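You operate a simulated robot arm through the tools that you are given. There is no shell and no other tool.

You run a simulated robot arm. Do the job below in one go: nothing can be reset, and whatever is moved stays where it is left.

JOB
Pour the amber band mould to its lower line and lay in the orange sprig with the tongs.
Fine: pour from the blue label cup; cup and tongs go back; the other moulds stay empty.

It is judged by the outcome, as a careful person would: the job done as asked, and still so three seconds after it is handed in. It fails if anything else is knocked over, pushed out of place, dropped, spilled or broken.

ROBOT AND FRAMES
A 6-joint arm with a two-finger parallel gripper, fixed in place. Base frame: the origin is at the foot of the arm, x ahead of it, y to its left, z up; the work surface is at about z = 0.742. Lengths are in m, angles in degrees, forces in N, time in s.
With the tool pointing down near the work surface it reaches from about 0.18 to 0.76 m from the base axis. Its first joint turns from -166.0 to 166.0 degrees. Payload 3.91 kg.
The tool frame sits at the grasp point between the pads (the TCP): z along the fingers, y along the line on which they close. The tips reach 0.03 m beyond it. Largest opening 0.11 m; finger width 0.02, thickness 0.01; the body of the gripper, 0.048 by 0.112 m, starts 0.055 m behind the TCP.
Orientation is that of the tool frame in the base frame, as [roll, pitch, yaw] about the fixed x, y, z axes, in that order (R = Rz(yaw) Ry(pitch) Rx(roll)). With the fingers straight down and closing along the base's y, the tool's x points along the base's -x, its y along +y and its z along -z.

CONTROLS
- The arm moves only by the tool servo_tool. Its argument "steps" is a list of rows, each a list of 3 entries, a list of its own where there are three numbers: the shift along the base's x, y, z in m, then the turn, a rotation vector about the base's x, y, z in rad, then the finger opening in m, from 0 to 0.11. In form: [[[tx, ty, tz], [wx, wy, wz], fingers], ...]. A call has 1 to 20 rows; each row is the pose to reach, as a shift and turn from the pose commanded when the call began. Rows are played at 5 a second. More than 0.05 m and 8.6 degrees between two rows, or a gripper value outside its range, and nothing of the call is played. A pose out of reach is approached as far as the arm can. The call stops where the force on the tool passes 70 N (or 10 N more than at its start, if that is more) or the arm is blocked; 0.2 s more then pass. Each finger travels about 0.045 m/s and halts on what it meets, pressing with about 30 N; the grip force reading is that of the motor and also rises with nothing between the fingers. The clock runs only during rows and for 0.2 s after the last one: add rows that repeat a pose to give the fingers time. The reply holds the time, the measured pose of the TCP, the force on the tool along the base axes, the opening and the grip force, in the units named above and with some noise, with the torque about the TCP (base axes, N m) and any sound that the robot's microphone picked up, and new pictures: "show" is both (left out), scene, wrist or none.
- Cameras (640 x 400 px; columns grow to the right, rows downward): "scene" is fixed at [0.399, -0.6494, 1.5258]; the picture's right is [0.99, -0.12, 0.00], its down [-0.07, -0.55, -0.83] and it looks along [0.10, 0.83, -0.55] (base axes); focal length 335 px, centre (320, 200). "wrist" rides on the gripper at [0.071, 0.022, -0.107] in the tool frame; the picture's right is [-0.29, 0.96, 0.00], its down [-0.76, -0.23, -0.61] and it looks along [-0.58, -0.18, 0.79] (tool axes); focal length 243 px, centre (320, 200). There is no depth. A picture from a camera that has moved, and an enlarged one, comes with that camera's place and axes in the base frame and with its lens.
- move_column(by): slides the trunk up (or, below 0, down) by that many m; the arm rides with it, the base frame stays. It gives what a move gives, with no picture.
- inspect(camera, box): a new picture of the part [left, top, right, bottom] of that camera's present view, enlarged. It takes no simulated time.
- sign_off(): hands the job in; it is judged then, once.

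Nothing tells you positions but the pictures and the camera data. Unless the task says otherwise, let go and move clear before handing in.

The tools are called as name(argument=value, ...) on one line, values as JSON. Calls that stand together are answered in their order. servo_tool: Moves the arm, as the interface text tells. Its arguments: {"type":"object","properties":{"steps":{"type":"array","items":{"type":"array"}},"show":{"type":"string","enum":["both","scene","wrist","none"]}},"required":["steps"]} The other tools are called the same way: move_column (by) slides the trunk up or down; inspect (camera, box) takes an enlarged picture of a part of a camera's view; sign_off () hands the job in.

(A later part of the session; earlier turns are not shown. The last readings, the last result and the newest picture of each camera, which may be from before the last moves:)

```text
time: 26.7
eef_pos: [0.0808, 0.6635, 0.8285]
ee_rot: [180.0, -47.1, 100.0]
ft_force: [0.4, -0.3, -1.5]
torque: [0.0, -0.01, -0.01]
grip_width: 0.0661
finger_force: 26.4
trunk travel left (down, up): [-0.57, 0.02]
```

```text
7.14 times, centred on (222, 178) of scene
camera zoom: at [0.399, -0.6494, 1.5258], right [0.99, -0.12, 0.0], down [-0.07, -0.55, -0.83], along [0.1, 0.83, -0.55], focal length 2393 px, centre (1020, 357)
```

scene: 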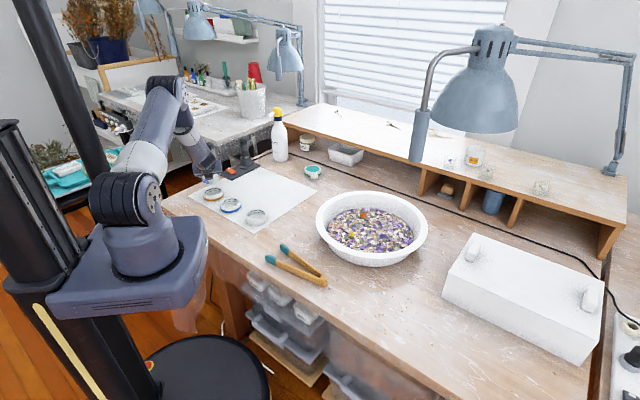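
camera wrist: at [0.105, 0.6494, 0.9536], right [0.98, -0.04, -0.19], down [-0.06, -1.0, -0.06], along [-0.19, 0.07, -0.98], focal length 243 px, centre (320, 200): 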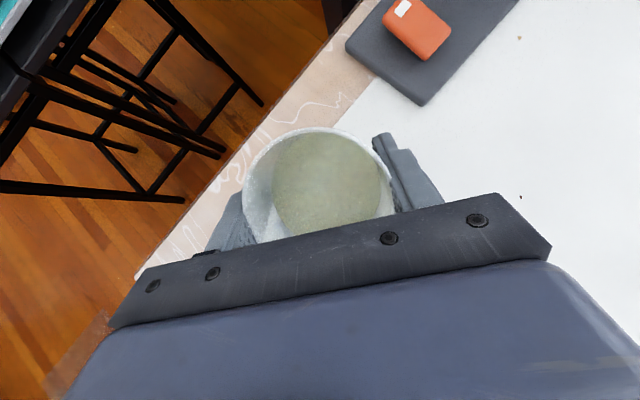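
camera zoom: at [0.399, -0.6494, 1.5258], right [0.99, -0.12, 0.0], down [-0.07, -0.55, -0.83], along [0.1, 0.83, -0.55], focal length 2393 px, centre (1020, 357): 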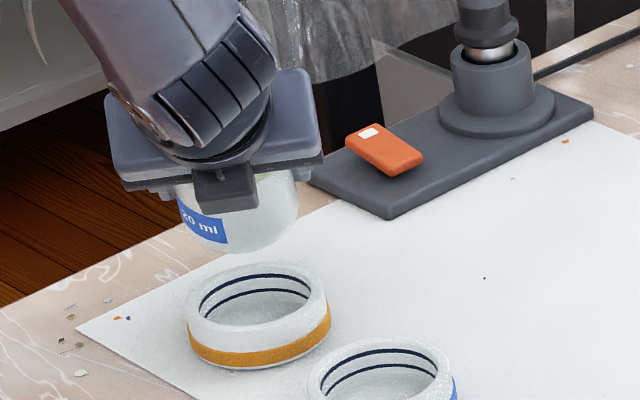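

Nothing has poured yet at 25°, and I compute the lip as just past the mould's centre. I'll continue in small steps.

servo_tool(steps=[[[0, 0, 0], [0.0258, 0.0046, 0], 0.06], [[0, 0, 0], [0.0515, 0.0092, 0], 0.06], [[0, 0, 0], [0.0515, 0.0092, 0], 0.06]], show="none")

inspect(camera="scene", box=[190, 150, 254, 206])

inspect(camera="wrist", box=[220, 100, 440, 260])

```text
time: 27.5
eef_pos: [0.0813, 0.6644, 0.8276]
ee_rot: [-180.0, -50.1, 100.0]
ft_force: [0.2, -0.5, -1.7]
torque: [0.02, 0.0, -0.01]
grip_width: 0.0663
finger_force: 26.3
trunk travel left (down, up): [-0.57, 0.02]
```

```text
7.14 times, centred on (222, 178) of scene
camera zoom: at [0.399, -0.6494, 1.5258], right [0.99, -0.12, 0.0], down [-0.07, -0.55, -0.83], along [0.1, 0.83, -0.55], focal length 2393 px, centre (1020, 357)
```

zoom: 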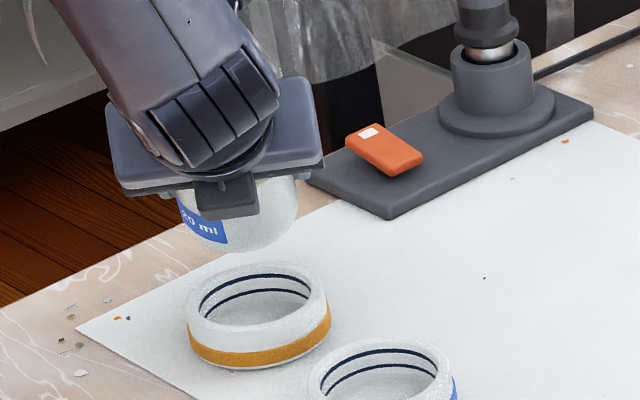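

```text
2.50 times, centred on (330, 180) of wrist
camera zoom: at [0.1082, 0.6322, 0.9499], right [0.97, -0.02, -0.22], down [-0.06, -0.98, -0.19], along [-0.21, 0.2, -0.96], focal length 606 px, centre (295, 250)
```

zoom: 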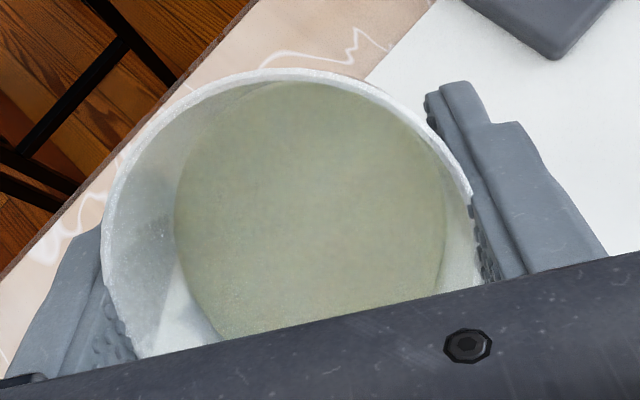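

Still no flow at 28°. I'll continue in 2–3° steps.

servo_tool(steps=[[[0, 0, 0], [0.0258, 0.0046, 0], 0.06], [[0, 0, 0], [0.0515, 0.0092, 0], 0.06], [[0, 0, 0], [0.0515, 0.0092, 0], 0.06]], show="none")

inspect(camera="scene", box=[190, 150, 254, 206])

```text
time: 28.3
eef_pos: [0.0803, 0.664, 0.8279]
ee_rot: [-180.0, -53.1, 100.1]
ft_force: [0.7, -0.6, -1.4]
torque: [0.0, -0.02, -0.01]
grip_width: 0.0662
finger_force: 25.5
trunk travel left (down, up): [-0.57, 0.02]
```

```text
7.14 times, centred on (222, 178) of scene
camera zoom: at [0.399, -0.6494, 1.5258], right [0.99, -0.12, 0.0], down [-0.07, -0.55, -0.83], along [0.1, 0.83, -0.55], focal length 2393 px, centre (1020, 357)
```

zoom: 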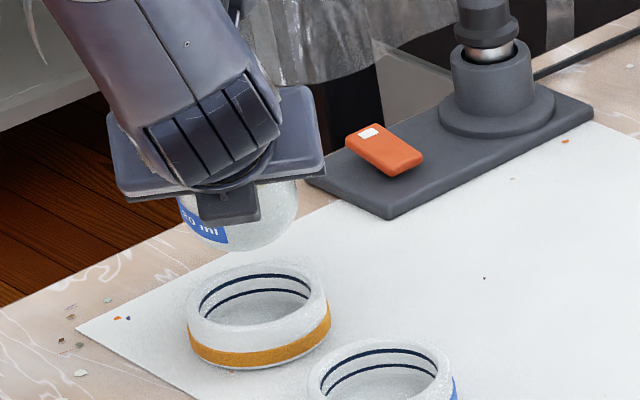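

No flow at 31°. Continuing.

servo_tool(steps=[[[0, 0, 0], [0.0258, 0.0046, 0], 0.06], [[0, 0, 0], [0.0515, 0.0092, 0], 0.06], [[0, 0, 0], [0.0515, 0.0092, 0], 0.06], [[0, 0, 0], [0.0515, 0.0092, 0], 0.06]], show="none")

inspect(camera="scene", box=[190, 150, 254, 206])

inspect(camera="wrist", box=[220, 100, 440, 260])

```text
time: 29.3
eef_pos: [0.0813, 0.6646, 0.8279]
ee_rot: [-180.0, -56.1, 100.0]
ft_force: [-0.3, 0.9, -0.8]
torque: [0.01, 0.03, -0.01]
grip_width: 0.0662
finger_force: 26.0
trunk travel left (down, up): [-0.57, 0.02]
```

```text
7.14 times, centred on (222, 178) of scene
camera zoom: at [0.399, -0.6494, 1.5258], right [0.99, -0.12, 0.0], down [-0.07, -0.55, -0.83], along [0.1, 0.83, -0.55], focal length 2393 px, centre (1020, 357)
```

zoom: 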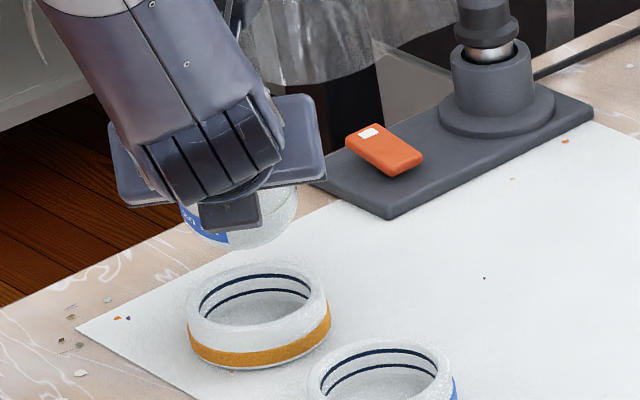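

```text
2.50 times, centred on (330, 180) of wrist
camera zoom: at [0.1106, 0.6196, 0.9453], right [0.97, 0.01, -0.24], down [-0.06, -0.95, -0.29], along [-0.23, 0.3, -0.93], focal length 606 px, centre (295, 250)
```

zoom: 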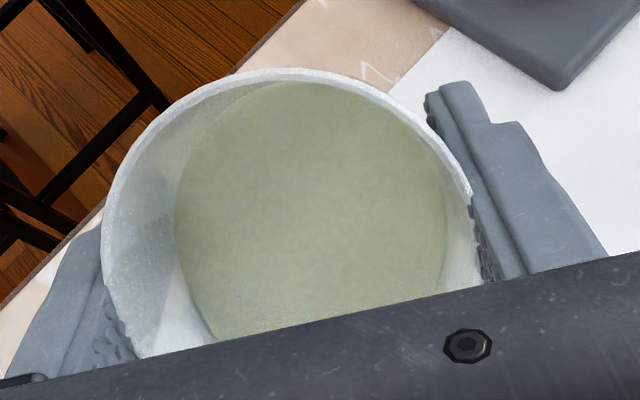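

No flow at 34°. I'll continue in 3° steps.

servo_tool(steps=[[[0, 0, 0], [0.0258, 0.0046, 0], 0.06], [[0, 0, 0], [0.0515, 0.0092, 0], 0.06], [[0, 0, 0], [0.0515, 0.0092, 0], 0.06], [[0, 0, 0], [0.0515, 0.0092, 0], 0.06]], show="none")

inspect(camera="scene", box=[190, 150, 254, 206])

```text
time: 30.3
eef_pos: [0.0814, 0.6636, 0.8283]
ee_rot: [-179.9, -59.1, 99.9]
ft_force: [0.4, -0.2, -1.5]
torque: [-0.02, 0.0, 0.0]
grip_width: 0.0662
finger_force: 25.9
trunk travel left (down, up): [-0.57, 0.02]
```

```text
7.14 times, centred on (222, 178) of scene
camera zoom: at [0.399, -0.6494, 1.5258], right [0.99, -0.12, 0.0], down [-0.07, -0.55, -0.83], along [0.1, 0.83, -0.55], focal length 2393 px, centre (1020, 357)
```

zoom: 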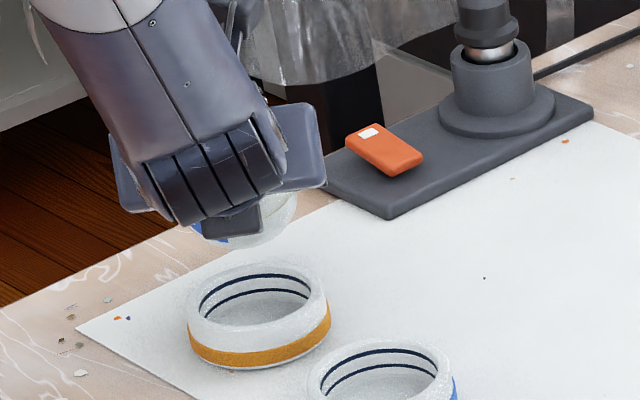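

No flow at 37°. Continuing.

servo_tool(steps=[[[0, 0, 0], [0.0258, 0.0046, 0], 0.06], [[0, 0, 0], [0.0515, 0.0092, 0], 0.06], [[0, 0, 0], [0.0515, 0.0092, 0], 0.06], [[0, 0, 0], [0.0515, 0.0092, 0], 0.06]], show="none")

inspect(camera="scene", box=[190, 150, 254, 206])

inspect(camera="wrist", box=[220, 100, 440, 260])

```text
time: 31.3
eef_pos: [0.0815, 0.6642, 0.8277]
ee_rot: [-179.9, -62.2, 100.0]
ft_force: [0.5, 0.0, -1.3]
torque: [-0.03, -0.01, 0.0]
grip_width: 0.0664
finger_force: 25.9
trunk travel left (down, up): [-0.57, 0.02]
```

```text
7.14 times, centred on (222, 178) of scene
camera zoom: at [0.399, -0.6494, 1.5258], right [0.99, -0.12, 0.0], down [-0.07, -0.55, -0.83], along [0.1, 0.83, -0.55], focal length 2393 px, centre (1020, 357)
```

zoom: 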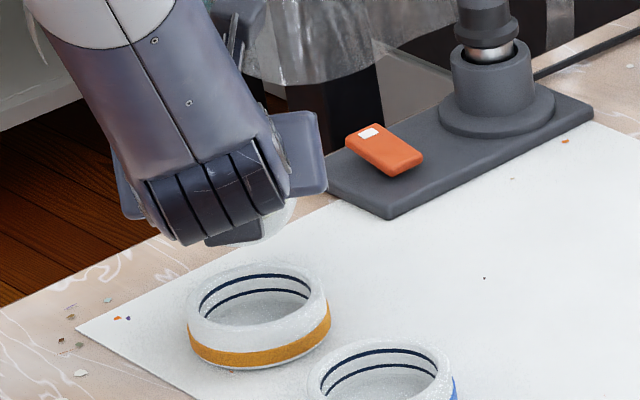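

```text
2.50 times, centred on (330, 180) of wrist
camera zoom: at [0.1127, 0.6077, 0.9396], right [0.97, 0.03, -0.26], down [-0.07, -0.92, -0.39], along [-0.25, 0.39, -0.89], focal length 606 px, centre (295, 250)
```

zoom: 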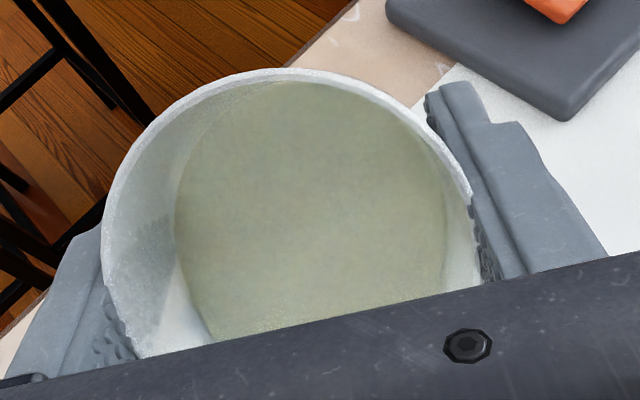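

No flow at 40°. Continuing in small steps and watching the mould.

servo_tool(steps=[[[0, 0, 0], [0.0258, 0.0046, 0], 0.06], [[0, 0, 0], [0.0515, 0.0092, 0], 0.06], [[0, 0, 0], [0.0515, 0.0092, 0], 0.06], [[0, 0, 0], [0.0515, 0.0092, 0], 0.06]], show="none")

inspect(camera="scene", box=[190, 150, 254, 206])

```text
time: 32.3
eef_pos: [0.0817, 0.6645, 0.8285]
ee_rot: [-179.9, -65.0, 99.9]
ft_force: [0.0, -0.6, -0.6]
torque: [-0.05, 0.03, 0.02]
grip_width: 0.0659
finger_force: 25.4
trunk travel left (down, up): [-0.57, 0.02]
```

```text
7.14 times, centred on (222, 178) of scene
camera zoom: at [0.399, -0.6494, 1.5258], right [0.99, -0.12, 0.0], down [-0.07, -0.55, -0.83], along [0.1, 0.83, -0.55], focal length 2393 px, centre (1020, 357)
```

zoom: 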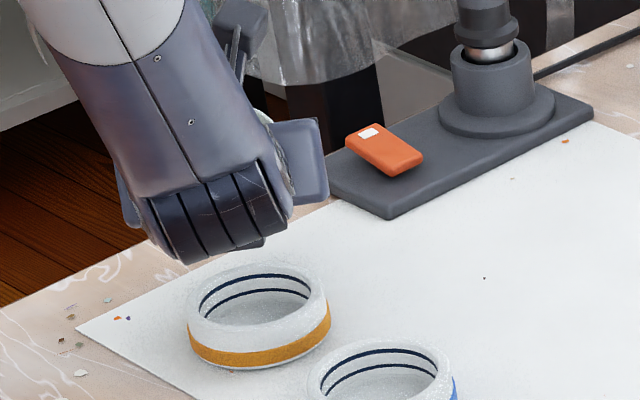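

No flow at 43°, and the wrist is starting to come between the camera and the mould. I'll go on in finer steps, watching the right part of the mould that is still visible.

servo_tool(steps=[[[0, 0, 0], [0.0172, 0.0031, 0], 0.06], [[0, 0, 0], [0.0344, 0.0061, 0], 0.06], [[0, 0, 0], [0.0344, 0.0061, 0], 0.06], [[0, 0, 0], [0.0344, 0.0061, 0], 0.06]], show="none")

inspect(camera="scene", box=[197, 177, 229, 205])

inspect(camera="wrist", box=[220, 100, 440, 260])

```text
time: 33.3
eef_pos: [0.0814, 0.6648, 0.8276]
ee_rot: [-179.9, -67.1, 100.0]
ft_force: [-0.4, 0.5, -1.3]
torque: [0.01, -0.01, -0.01]
grip_width: 0.066
finger_force: 26.3
trunk travel left (down, up): [-0.57, 0.02]
```

```text
14.29 times, centred on (213, 191) of scene
camera zoom: at [0.399, -0.6494, 1.5258], right [0.99, -0.12, 0.0], down [-0.07, -0.55, -0.83], along [0.1, 0.83, -0.55], focal length 4786 px, centre (1849, 329)
```

zoom: 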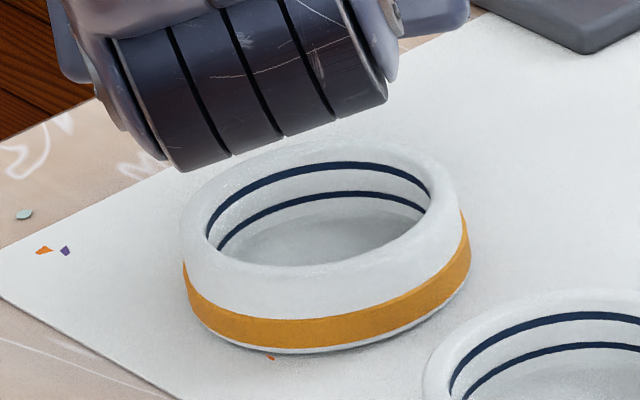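

```text
2.50 times, centred on (330, 180) of wrist
camera zoom: at [0.1146, 0.5983, 0.9338], right [0.96, 0.06, -0.27], down [-0.08, -0.88, -0.46], along [-0.26, 0.47, -0.84], focal length 606 px, centre (295, 250)
```

zoom: 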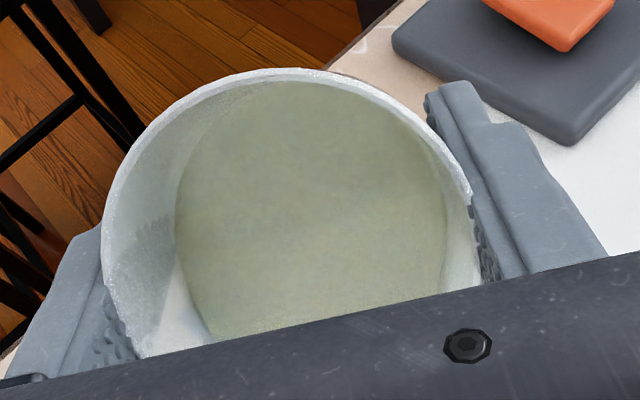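

Still empty at 45° and still viewable. Next 2°.

servo_tool(steps=[[[0, 0, 0], [0.0172, 0.0031, 0], 0.06], [[0, 0, 0], [0.0344, 0.0061, 0], 0.06], [[0, 0, 0], [0.0344, 0.0061, 0], 0.06], [[0, 0, 0], [0.0344, 0.0061, 0], 0.06]], show="none")

inspect(camera="scene", box=[197, 177, 229, 205])

```text
time: 34.3
eef_pos: [0.0819, 0.6654, 0.8273]
ee_rot: [-179.9, -69.1, 100.0]
ft_force: [0.3, 0.3, -1.6]
torque: [-0.01, 0.0, 0.03]
grip_width: 0.0661
finger_force: 26.4
trunk travel left (down, up): [-0.57, 0.02]
```

```text
14.29 times, centred on (213, 191) of scene
camera zoom: at [0.399, -0.6494, 1.5258], right [0.99, -0.12, 0.0], down [-0.07, -0.55, -0.83], along [0.1, 0.83, -0.55], focal length 4786 px, centre (1849, 329)
```

zoom: 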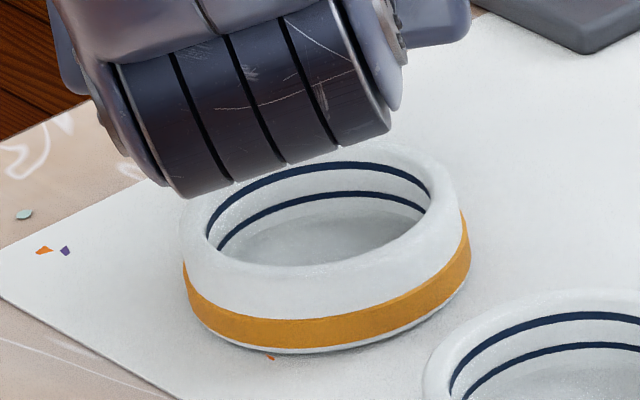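

Still empty at 47°. Next 2°.

servo_tool(steps=[[[0, 0, 0], [0.0172, 0.0031, 0], 0.06], [[0, 0, 0], [0.0344, 0.0061, 0], 0.06], [[0, 0, 0], [0.0344, 0.0061, 0], 0.06], [[0, 0, 0], [0.0344, 0.0061, 0], 0.06]], show="none")

inspect(camera="scene", box=[197, 177, 229, 205])

inspect(camera="wrist", box=[220, 100, 440, 260])

```text
time: 35.3
eef_pos: [0.0808, 0.6638, 0.8287]
ee_rot: [-179.8, -71.1, 100.0]
ft_force: [0.6, -0.7, -1.9]
torque: [-0.02, -0.02, -0.01]
grip_width: 0.0661
finger_force: 25.8
trunk travel left (down, up): [-0.57, 0.02]
```

```text
14.29 times, centred on (213, 191) of scene
camera zoom: at [0.399, -0.6494, 1.5258], right [0.99, -0.12, 0.0], down [-0.07, -0.55, -0.83], along [0.1, 0.83, -0.55], focal length 4786 px, centre (1849, 329)
```

zoom: 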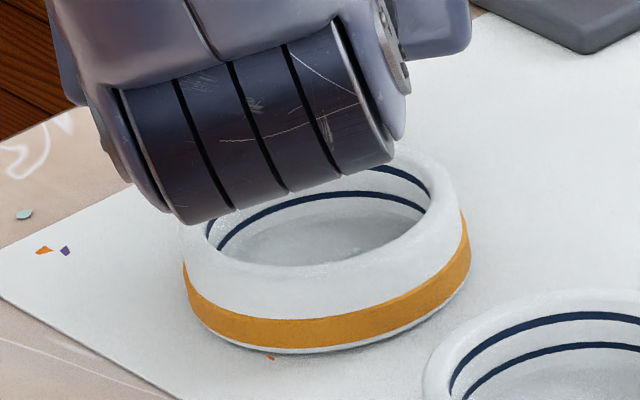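

```text
2.50 times, centred on (330, 180) of wrist
camera zoom: at [0.1156, 0.5908, 0.9285], right [0.96, 0.07, -0.28], down [-0.08, -0.85, -0.52], along [-0.27, 0.52, -0.81], focal length 606 px, centre (295, 250)
```

zoom: 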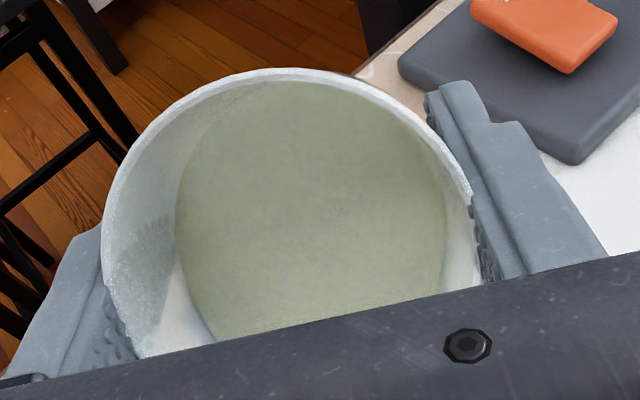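

No flow at 49° yet. From here the wrist hides more of the mould, so I'll do short pulses and use whatever part of the mould stays visible, or tilt back to look.

servo_tool(steps=[[[0, 0, 0], [0.0172, 0.0031, 0], 0.06], [[0, 0, 0], [0.0344, 0.0061, 0], 0.06], [[0, 0, 0], [0.0344, 0.0061, 0], 0.06]], show="none")

inspect(camera="scene", box=[197, 177, 229, 205])

```text
time: 36.1
eef_pos: [0.0809, 0.6637, 0.8277]
ee_rot: [-180.0, -73.1, 99.9]
ft_force: [-0.4, -0.7, -1.0]
torque: [-0.03, -0.01, 0.0]
grip_width: 0.066
finger_force: 26.0
trunk travel left (down, up): [-0.57, 0.02]
```

```text
14.29 times, centred on (213, 191) of scene
camera zoom: at [0.399, -0.6494, 1.5258], right [0.99, -0.12, 0.0], down [-0.07, -0.55, -0.83], along [0.1, 0.83, -0.55], focal length 4786 px, centre (1849, 329)
```

zoom: 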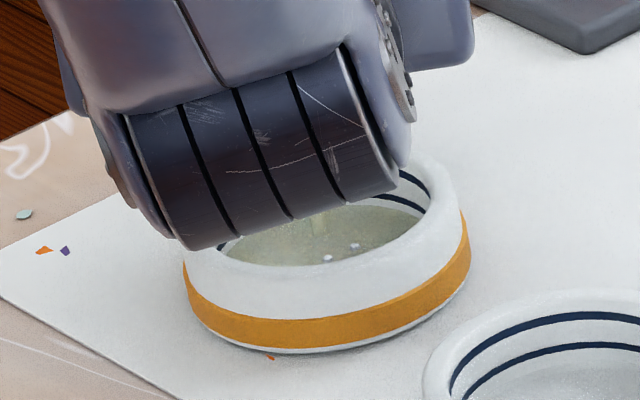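

Pouring has started and the stream is landing inside the mould. I'll look very closely before any more time passes.

inspect(camera="scene", box=[205, 187, 221, 198])

```text
16.00 times, centred on (213, 192) of scene
camera zoom: at [0.399, -0.6494, 1.5258], right [0.99, -0.12, 0.0], down [-0.07, -0.55, -0.83], along [0.1, 0.83, -0.55], focal length 5360 px, centre (2032, 320)
```

zoom: 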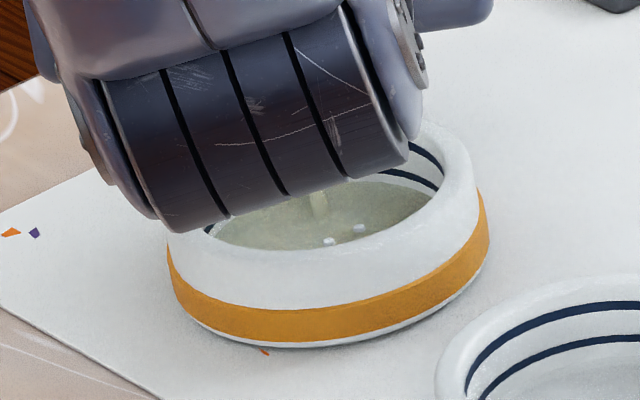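

The liquid is already near the lower line, so I'm tilting back right away.

servo_tool(steps=[[[0, 0, 0], [-0.14, -0.025, 0], 0.06]], show="none")

inspect(camera="scene", box=[197, 177, 229, 205])

```text
time: 36.5
eef_pos: [0.0821, 0.6641, 0.8266]
ee_rot: [-179.9, -64.9, 100.0]
ft_force: [0.8, -0.9, -1.6]
torque: [0.02, 0.02, 0.0]
grip_width: 0.066
finger_force: 26.3
trunk travel left (down, up): [-0.57, 0.02]
```

```text
14.29 times, centred on (213, 191) of scene
camera zoom: at [0.399, -0.6494, 1.5258], right [0.99, -0.12, 0.0], down [-0.07, -0.55, -0.83], along [0.1, 0.83, -0.55], focal length 4786 px, centre (1849, 329)
```

zoom: 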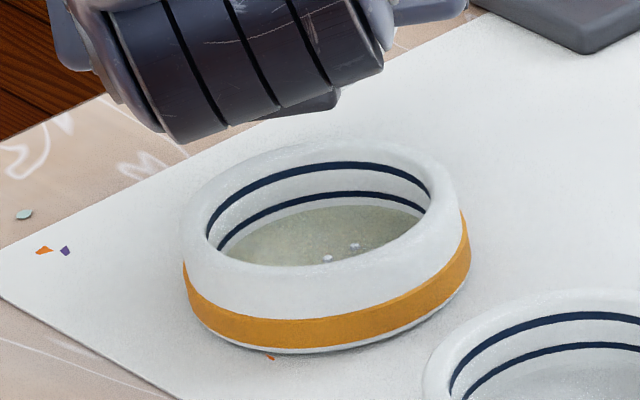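

Flow has stopped and the liquid sits a few mm below the lower line. I'll zoom in to measure the gap.

inspect(camera="scene", box=[204, 184, 222, 198])

inspect(camera="scene", box=[222, 194, 240, 208])

inspect(camera="wrist", box=[220, 100, 440, 260])

```text
16.00 times, centred on (213, 191) of scene
camera zoom: at [0.399, -0.6494, 1.5258], right [0.99, -0.12, 0.0], down [-0.07, -0.55, -0.83], along [0.1, 0.83, -0.55], focal length 5360 px, centre (2032, 344)
```

zoom: 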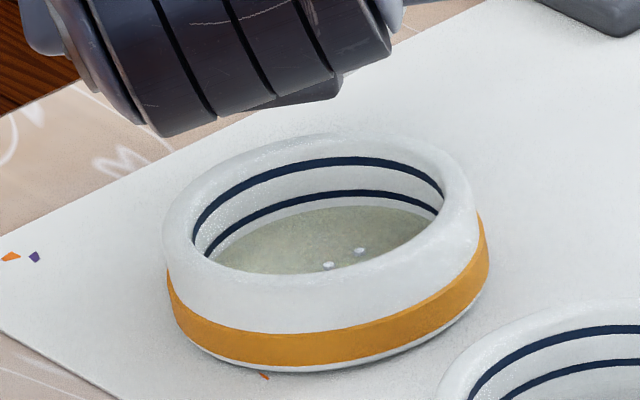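

```text
16.00 times, centred on (231, 201) of scene
camera zoom: at [0.399, -0.6494, 1.5258], right [0.99, -0.12, 0.0], down [-0.07, -0.55, -0.83], along [0.1, 0.83, -0.55], focal length 5360 px, centre (1744, 184)
```

zoom: 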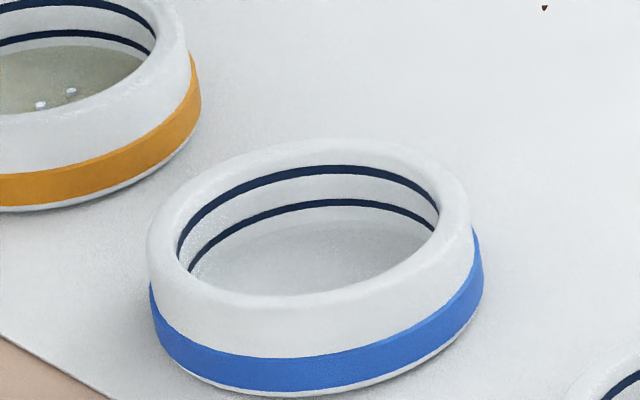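

```text
2.50 times, centred on (330, 180) of wrist
camera zoom: at [0.1138, 0.6023, 0.9363], right [0.96, 0.05, -0.26], down [-0.08, -0.9, -0.43], along [-0.26, 0.43, -0.86], focal length 606 px, centre (295, 250)
```

zoom: 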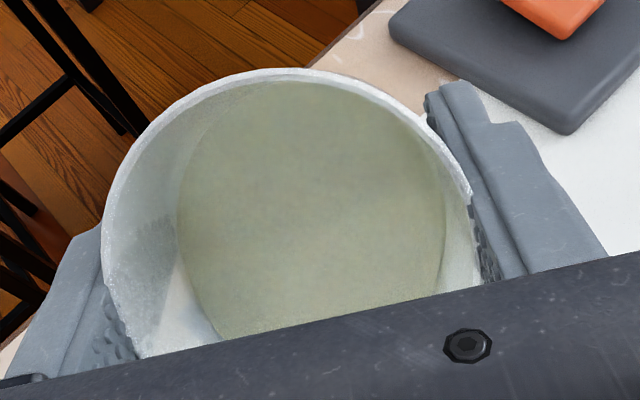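

Only a thin layer is in so far: the edge is about 15 px below the line, against about 17 px for an empty mould. I'll tilt again to 51° with a short hold and check.

servo_tool(steps=[[[0, 0, 0], [0.14, 0.025, 0], 0.06], [[0, 0, 0], [0.14, 0.025, 0], 0.06]], show="none")

inspect(camera="scene", box=[204, 184, 222, 198])

```text
time: 37.1
eef_pos: [0.0814, 0.6626, 0.8273]
ee_rot: [-179.8, -73.2, 99.9]
ft_force: [-0.6, 0.3, -1.7]
torque: [-0.03, -0.01, 0.02]
grip_width: 0.0663
finger_force: 25.8
trunk travel left (down, up): [-0.57, 0.02]
```

```text
16.00 times, centred on (213, 191) of scene
camera zoom: at [0.399, -0.6494, 1.5258], right [0.99, -0.12, 0.0], down [-0.07, -0.55, -0.83], along [0.1, 0.83, -0.55], focal length 5360 px, centre (2032, 344)
```

zoom: 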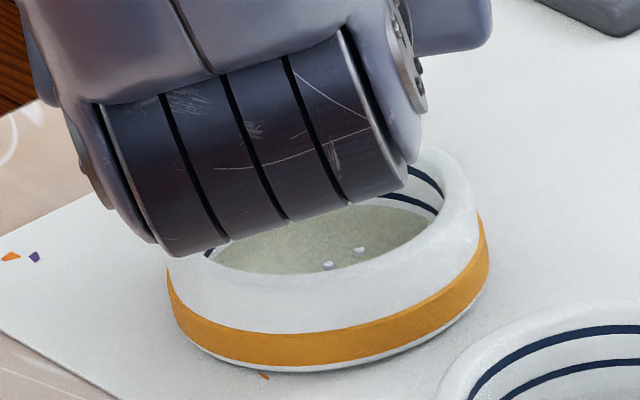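

No stream is visible at this moment. I'll hold here a little longer and check again.

servo_tool(steps=[[[0, 0, 0], [0, 0, 0], 0.06], [[0, 0, 0], [0, 0, 0], 0.06]], show="none")

inspect(camera="scene", box=[204, 184, 222, 198])

```text
time: 37.7
eef_pos: [0.0817, 0.6642, 0.8275]
ee_rot: [-179.8, -73.1, 99.9]
ft_force: [-0.4, 0.0, -1.2]
torque: [0.02, 0.0, -0.01]
grip_width: 0.0661
finger_force: 26.1
trunk travel left (down, up): [-0.57, 0.02]
```

```text
16.00 times, centred on (213, 191) of scene
camera zoom: at [0.399, -0.6494, 1.5258], right [0.99, -0.12, 0.0], down [-0.07, -0.55, -0.83], along [0.1, 0.83, -0.55], focal length 5360 px, centre (2032, 344)
```

zoom: 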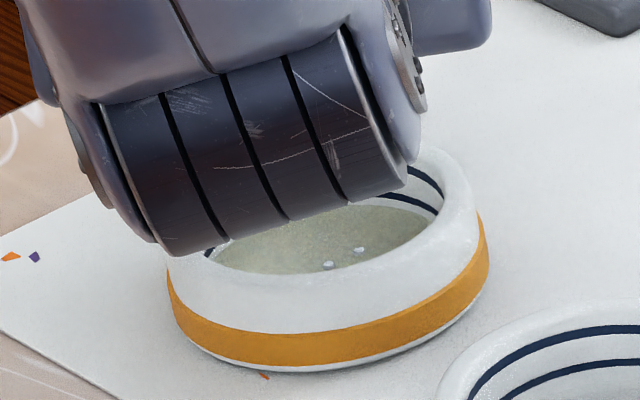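

The flow stops by itself once the level meets the lip, so it's quasi-static and controllable by angle. I'll add 1° at a time.

servo_tool(steps=[[[0, 0, 0], [0.0172, 0.0031, 0], 0.06], [[0, 0, 0], [0.0172, 0.0031, 0], 0.06], [[0, 0, 0], [0.0172, 0.0031, 0], 0.06]], show="none")

inspect(camera="scene", box=[204, 184, 222, 198])

```text
time: 38.5
eef_pos: [0.081, 0.6645, 0.8279]
ee_rot: [-179.8, -74.0, 99.9]
ft_force: [0.2, -0.5, -1.2]
torque: [0.02, -0.01, -0.02]
grip_width: 0.066
finger_force: 26.3
trunk travel left (down, up): [-0.57, 0.02]
```

```text
16.00 times, centred on (213, 191) of scene
camera zoom: at [0.399, -0.6494, 1.5258], right [0.99, -0.12, 0.0], down [-0.07, -0.55, -0.83], along [0.1, 0.83, -0.55], focal length 5360 px, centre (2032, 344)
```

zoom: 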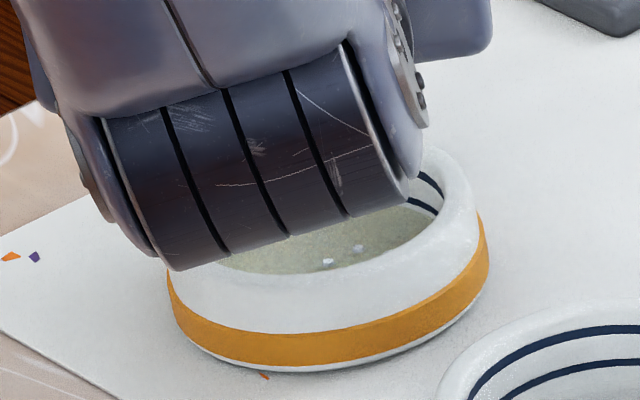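

I'll tilt back to read the level properly.

servo_tool(steps=[[[0, 0, 0], [-0.14, -0.025, 0], 0.06]], show="none")

inspect(camera="scene", box=[204, 184, 222, 198])

```text
time: 38.9
eef_pos: [0.0809, 0.6659, 0.8272]
ee_rot: [180.0, -66.0, 100.1]
ft_force: [0.6, 0.0, -1.8]
torque: [0.01, -0.03, -0.01]
grip_width: 0.066
finger_force: 25.9
trunk travel left (down, up): [-0.57, 0.02]
```

```text
16.00 times, centred on (213, 191) of scene
camera zoom: at [0.399, -0.6494, 1.5258], right [0.99, -0.12, 0.0], down [-0.07, -0.55, -0.83], along [0.1, 0.83, -0.55], focal length 5360 px, centre (2032, 344)
```

zoom: 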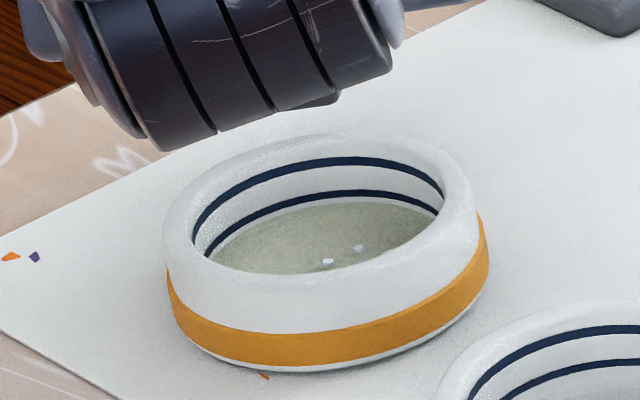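

The level rose about 1 mm for 1°, and it's still about 2.4 mm below the line's lower edge. I'll go 2° further and look.

servo_tool(steps=[[[0, 0, 0], [0.14, 0.025, 0], 0.06], [[0, 0, 0], [0.1572, 0.028, 0], 0.06], [[0, 0, 0], [0.1743, 0.031, 0], 0.06], [[0, 0, 0], [0.1743, 0.031, 0], 0.06], [[0, 0, 0], [0.1743, 0.031, 0], 0.06], [[0, 0, 0], [0.1572, 0.028, 0], 0.06], [[0, 0, 0], [0.0344, 0.0061, 0], 0.06]], show="none")

inspect(camera="scene", box=[204, 184, 222, 198])

```text
time: 40.5
eef_pos: [0.0797, 0.6651, 0.8276]
ee_rot: [-179.9, -67.8, 100.0]
ft_force: [1.1, 0.8, -2.0]
torque: [0.03, 0.03, 0.02]
grip_width: 0.066
finger_force: 26.0
trunk travel left (down, up): [-0.57, 0.02]
```

```text
16.00 times, centred on (213, 191) of scene
camera zoom: at [0.399, -0.6494, 1.5258], right [0.99, -0.12, 0.0], down [-0.07, -0.55, -0.83], along [0.1, 0.83, -0.55], focal length 5360 px, centre (2032, 344)
```

zoom: 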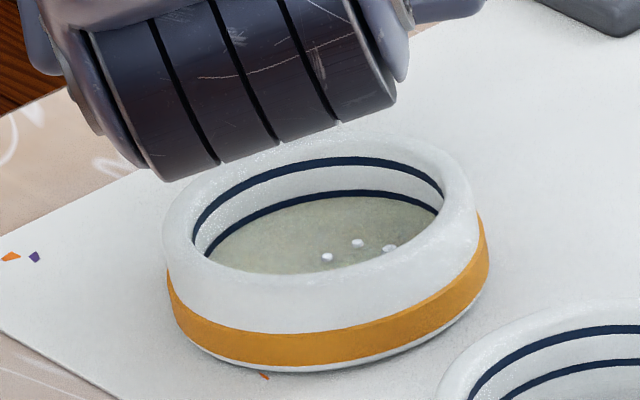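

The liquid edge now seems to touch the lower edge of the line. I'll inspect as closely as possible.

inspect(camera="scene", box=[211, 188, 219, 193])

inspect(camera="wrist", box=[220, 100, 440, 260])

```text
16.00 times, centred on (215, 190) of scene
camera zoom: at [0.399, -0.6494, 1.5258], right [0.99, -0.12, 0.0], down [-0.07, -0.55, -0.83], along [0.1, 0.83, -0.55], focal length 5360 px, centre (2000, 352)
```

zoom: 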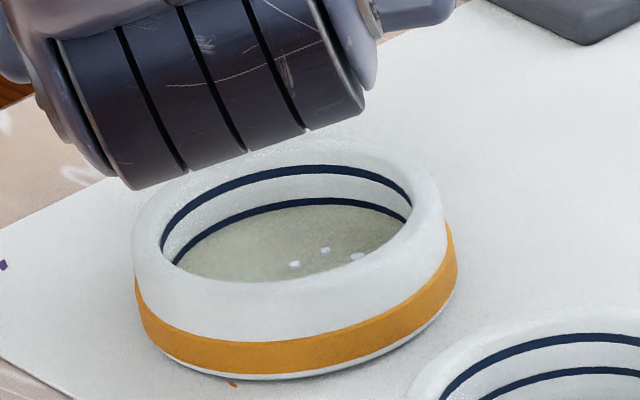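

```text
2.50 times, centred on (330, 180) of wrist
camera zoom: at [0.1146, 0.5967, 0.9326], right [0.96, 0.06, -0.27], down [-0.08, -0.88, -0.47], along [-0.26, 0.48, -0.84], focal length 606 px, centre (295, 250)
```

zoom: 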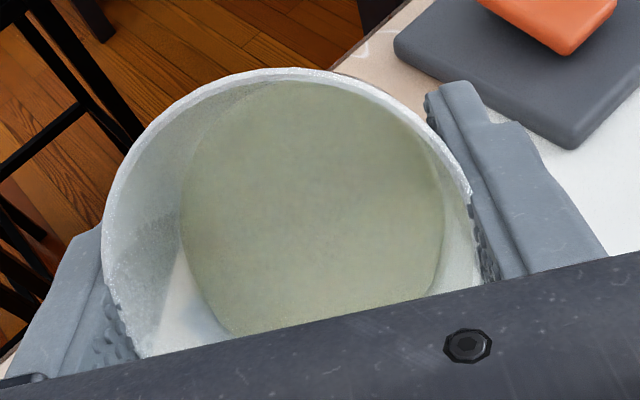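

It's level with the lower edge of the line. I'll give one small touch more, about 0.5° beyond the last peak, to sit within the line, then tilt back.

servo_tool(steps=[[[0, 0, 0], [0.1, 0.0178, 0], 0.06], [[0, 0, 0], [0.1461, 0.026, 0], 0.06], [[0, 0, 0], [0.1461, 0.026, 0], 0.06], [[0, 0, 0], [0.1461, 0.026, 0], 0.06], [[0, 0, 0], [0.1, 0.0178, 0], 0.06], [[0, 0, 0], [0.0, 0.0, 0], 0.06], [[0, 0, 0], [-0.1, -0.0178, 0], 0.06], [[0, 0, 0], [-0.1, -0.0178, 0], 0.06]], show="none")

inspect(camera="scene", box=[204, 184, 222, 198])

```text
time: 42.3
eef_pos: [0.0808, 0.6638, 0.8279]
ee_rot: [180.0, -62.0, 99.9]
ft_force: [-0.5, 0.8, -1.4]
torque: [-0.02, -0.01, -0.04]
grip_width: 0.0659
finger_force: 26.4
trunk travel left (down, up): [-0.57, 0.02]
```

```text
16.00 times, centred on (213, 191) of scene
camera zoom: at [0.399, -0.6494, 1.5258], right [0.99, -0.12, 0.0], down [-0.07, -0.55, -0.83], along [0.1, 0.83, -0.55], focal length 5360 px, centre (2032, 344)
```

zoom: 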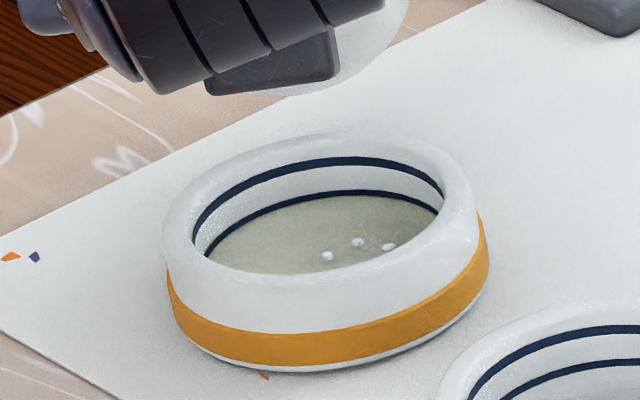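

The surface now sits within the lower line, with nothing spilled. I'll bring the cup upright gently while rising.

servo_tool(steps=[[[0, 0, 0.005], [-0.1, -0.0178, 0], 0.06], [[0, 0, 0.012], [-0.2, -0.0356, 0], 0.06], [[0, 0, 0.02], [-0.3, -0.0534, 0], 0.06], [[0, 0, 0.028], [-0.4, -0.0713, 0], 0.06], [[0, 0, 0.035], [-0.5, -0.0891, 0], 0.06], [[0, 0, 0.04], [-0.59, -0.1051, 0], 0.06], [[0, 0, 0.044], [-0.65, -0.1158, 0], 0.06], [[0, 0, 0.045], [-0.6882, -0.1226, 0], 0.06], [[0, 0, 0.045], [-0.6882, -0.1226, 0], 0.06]])

inspect(camera="scene", box=[180, 140, 260, 210])

inspect(camera="scene", box=[204, 184, 222, 198])

```text
time: 44.3
eef_pos: [0.0814, 0.6642, 0.8735]
ee_rot: [180.0, -22.1, 100.1]
ft_force: [0.2, 0.8, -1.7]
torque: [0.02, -0.01, -0.02]
grip_width: 0.0661
finger_force: 25.9
out of reach, approached as far as the arm can: row 4, 5
trunk travel left (down, up): [-0.57, 0.02]
camera wrist: at [0.0975, 0.693, 0.9977], right [0.99, -0.1, -0.11], down [-0.06, -0.96, 0.28], along [-0.13, -0.27, -0.95], focal length 243 px, centre (320, 200)
```

scene: 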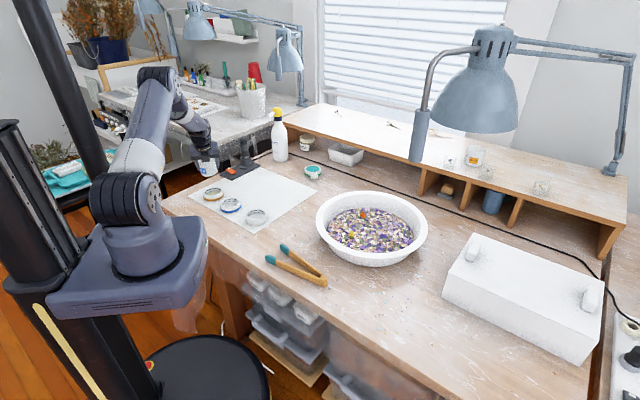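
wrist: 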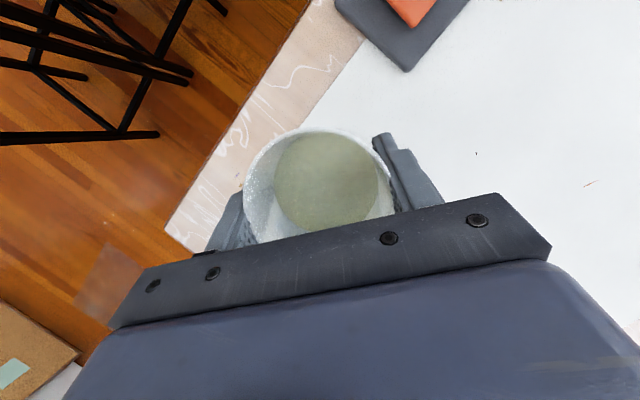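

```text
5.71 times, centred on (220, 175) of scene
camera zoom: at [0.399, -0.6494, 1.5258], right [0.99, -0.12, 0.0], down [-0.07, -0.55, -0.83], along [0.1, 0.83, -0.55], focal length 1914 px, centre (891, 343)
```

zoom: 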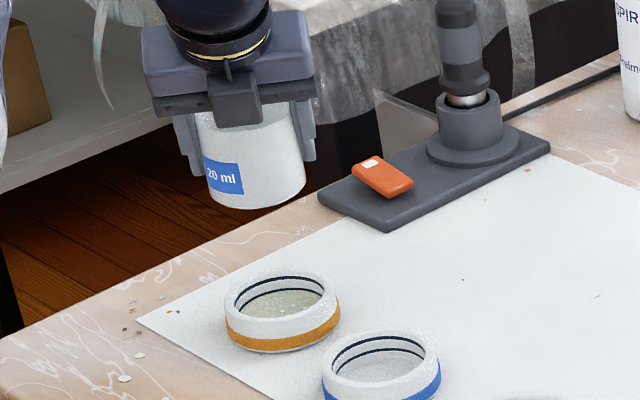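

```text
16.00 times, centred on (213, 191) of scene
camera zoom: at [0.399, -0.6494, 1.5258], right [0.99, -0.12, 0.0], down [-0.07, -0.55, -0.83], along [0.1, 0.83, -0.55], focal length 5360 px, centre (2032, 344)
```

zoom: 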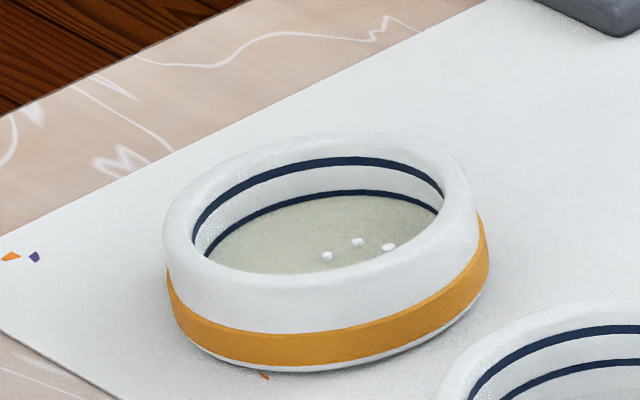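

The cup is upright and the mould is filled to the lower line. I'll carry the cup back along the same path to its original spot.

servo_tool(steps=[[[0.004, 0, 0], [0, 0, 0], 0.06], [[0.014, 0, 0], [0, 0, 0], 0.06], [[0.032, 0.002, 0], [0, 0, 0], 0.06], [[0.054, 0.006, 0], [0, 0, 0], 0.06], [[0.076, 0.01, 0], [0, 0, 0], 0.06], [[0.098, 0.012, 0], [0, 0, 0], 0.06], [[0.12, 0.014, -0.004], [0, 0, 0], 0.06], [[0.14, 0.018, -0.01], [0, 0, 0], 0.06], [[0.158, 0.022, -0.02], [0, 0, 0], 0.06], [[0.172, 0.026, -0.03], [0, 0, 0], 0.06], [[0.181, 0.029, -0.04], [0, 0, 0], 0.06], [[0.186, 0.0315, -0.05], [0, 0, 0], 0.06], [[0.187, 0.0327, -0.06], [0, 0, 0], 0.06], [[0.187, 0.0327, -0.07], [0, 0, 0], 0.06], [[0.187, 0.0327, -0.078], [0, 0, 0], 0.06], [[0.187, 0.0327, -0.084], [0, 0, 0], 0.06], [[0.187, 0.0327, -0.0875], [0, 0, 0], 0.06], [[0.187, 0.0327, -0.0895], [0, 0, 0], 0.06], [[0.187, 0.0327, -0.0895], [0, 0, 0], 0.06]])

inspect(camera="scene", box=[226, 145, 290, 195])

```text
time: 48.3
eef_pos: [0.268, 0.6964, 0.784]
ee_rot: [-180.0, -22.1, 100.1]
ft_force: [-0.7, -1.9, 3.4]
torque: [-0.04, -0.04, 0.0]
grip_width: 0.0661
finger_force: 25.6
trunk travel left (down, up): [-0.57, 0.02]
camera wrist: at [0.2845, 0.726, 0.9085], right [0.99, -0.1, -0.11], down [-0.06, -0.96, 0.28], along [-0.13, -0.27, -0.95], focal length 243 px, centre (320, 200)
```

scene: 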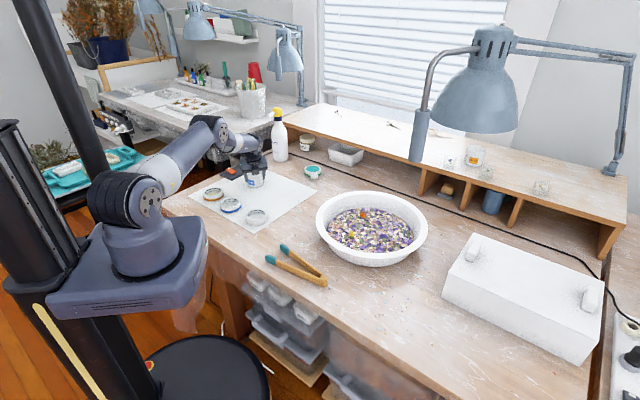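
wrist: 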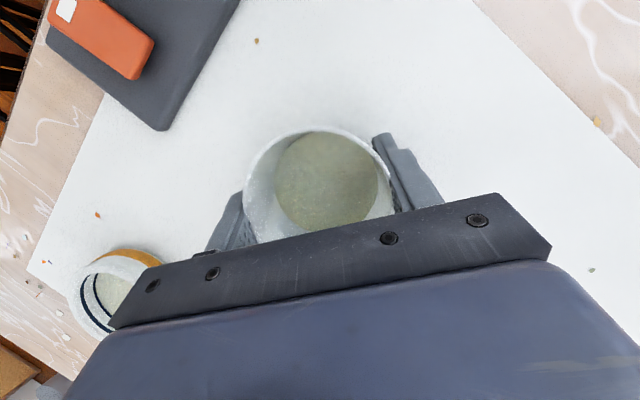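

```text
8.00 times, centred on (258, 170) of scene
camera zoom: at [0.399, -0.6494, 1.5258], right [0.99, -0.12, 0.0], down [-0.07, -0.55, -0.83], along [0.1, 0.83, -0.55], focal length 2680 px, centre (816, 440)
```

zoom: 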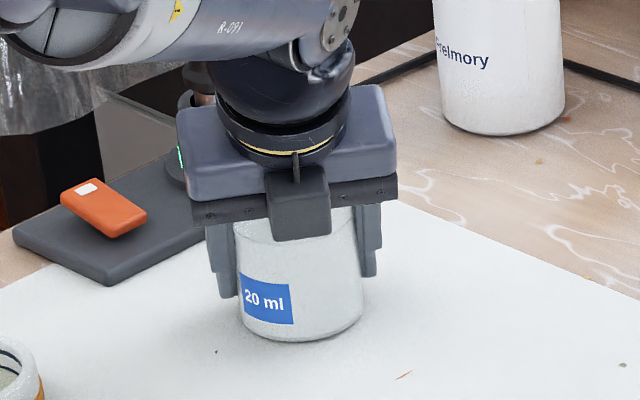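

The cup is resting on the mat in its original place. I'll open slowly and lift straight up.

servo_tool(steps=[[[0, 0, 0], [0, 0, 0], 0.072], [[0, 0, 0], [0, 0, 0], 0.08], [[0, 0, 0], [0, 0, 0], 0.095], [[0, 0, 0], [0, 0, 0], 0.11], [[0, 0, 0], [0, 0, 0], 0.11], [[0, 0, 0.02], [0, 0, 0], 0.11], [[0, 0, 0.045], [0, 0, 0], 0.11], [[0, 0, 0.07], [0, 0, 0], 0.11], [[0, 0, 0.095], [0, 0, 0], 0.11], [[0, -0.03, 0.12], [0, 0, 0], 0.11], [[0, -0.06, 0.14], [0, 0, 0], 0.11], [[0, -0.06, 0.14], [0, 0, 0], 0.11]])

inspect(camera="scene", box=[170, 140, 330, 240])

```text
time: 50.9
eef_pos: [0.2678, 0.6367, 0.9232]
ee_rot: [180.0, -22.0, 100.1]
ft_force: [0.1, -0.3, 1.0]
torque: [0.0, 0.0, 0.03]
grip_width: 0.1102
finger_force: 0.0
trunk travel left (down, up): [-0.57, 0.02]
camera wrist: at [0.2847, 0.6659, 1.0476], right [0.99, -0.1, -0.11], down [-0.06, -0.96, 0.28], along [-0.13, -0.27, -0.95], focal length 243 px, centre (320, 200)
```

scene: 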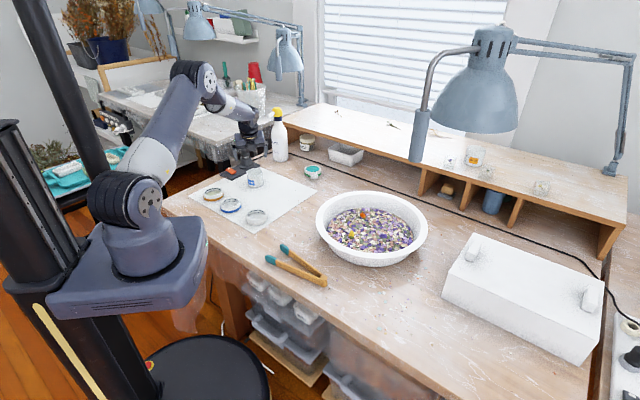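
wrist: 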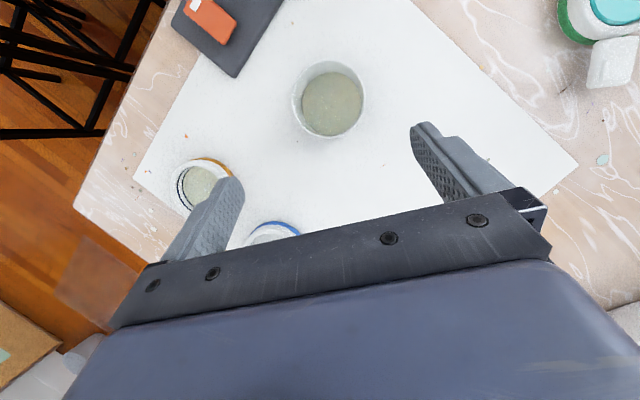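

```text
4.00 times, centred on (250, 190) of scene
camera zoom: at [0.399, -0.6494, 1.5258], right [0.99, -0.12, 0.0], down [-0.07, -0.55, -0.83], along [0.1, 0.83, -0.55], focal length 1340 px, centre (600, 240)
```

zoom: 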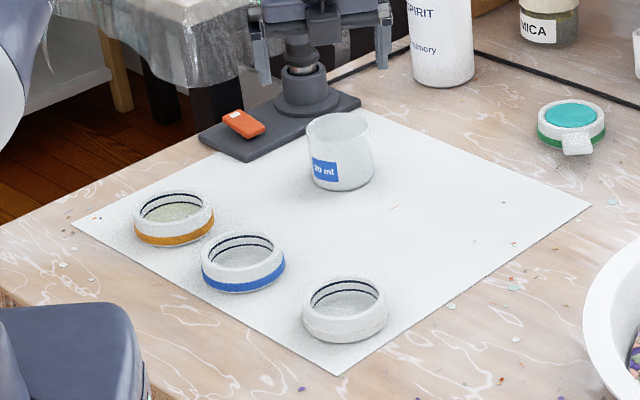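

The cup is back exactly where it was and the other moulds are empty. Next come the tongs, whose hinge is near (0.50, 0.06) with the tips toward (0.32–0.37, 0.18–0.23). I'll move over there to look closely.

servo_tool(steps=[[[0, -0.03, 0.02], [-0.09, -0.016, 0], 0.11], [[0, -0.07, 0.04], [-0.19, -0.034, 0], 0.11], [[0, -0.11, 0.06], [-0.29, -0.0516, 0], 0.11], [[0, -0.15, 0.08], [-0.378, -0.0672, 0], 0.11], [[0.02, -0.19, 0.08], [-0.378, -0.0672, 0], 0.11], [[0.04, -0.23, 0.08], [-0.378, -0.0672, 0], 0.11], [[0.06, -0.27, 0.08], [-0.378, -0.0672, 0], 0.11], [[0.08, -0.31, 0.08], [-0.378, -0.0672, 0], 0.11], [[0.08, -0.35, 0.08], [-0.378, -0.0672, 0], 0.11], [[0.08, -0.39, 0.08], [-0.378, -0.0672, 0], 0.11], [[0.08, -0.39, 0.08], [-0.378, -0.0672, 0], 0.11]], show="none")

servo_tool(steps=[[[0, -0.02, 0], [0, 0, 0.14], 0.11], [[0, -0.04, 0.0], [0, 0, 0.28], 0.11], [[0, -0.06, 0], [0, 0, 0.42], 0.11], [[0, -0.08, 0], [0, 0, 0.56], 0.11], [[0, -0.1, 0], [0, 0, 0.62], 0.11], [[0, -0.1, 0], [0, 0, 0.62], 0.11]])

```text
time: 53.3
eef_pos: [0.3492, 0.2455, 1.0041]
ee_rot: [180.0, -0.1, 100.1]
ft_force: [0.6, -0.8, 0.7]
torque: [0.02, 0.0, -0.01]
grip_width: 0.1098
finger_force: 0.1
trunk travel left (down, up): [-0.57, 0.02]
```

```text
time: 54.7
eef_pos: [0.3487, 0.1462, 1.0038]
ee_rot: [180.0, 0.0, 135.6]
ft_force: [0.1, 0.0, 0.6]
torque: [0.02, -0.03, 0.0]
grip_width: 0.11
finger_force: 0.1
trunk travel left (down, up): [-0.57, 0.02]
camera wrist: at [0.312, 0.2115, 1.1091], right [0.88, 0.48, 0.0], down [0.38, -0.7, 0.61], along [0.29, -0.53, -0.8], focal length 243 px, centre (320, 200)
```

scene: 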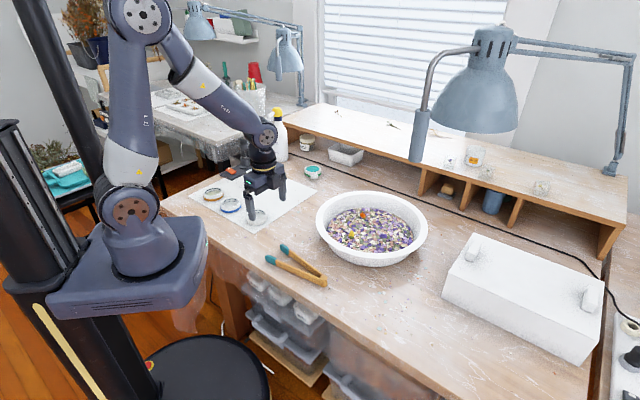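
wrist: 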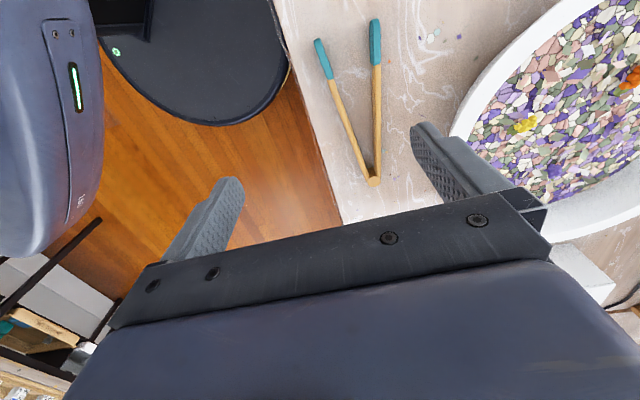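

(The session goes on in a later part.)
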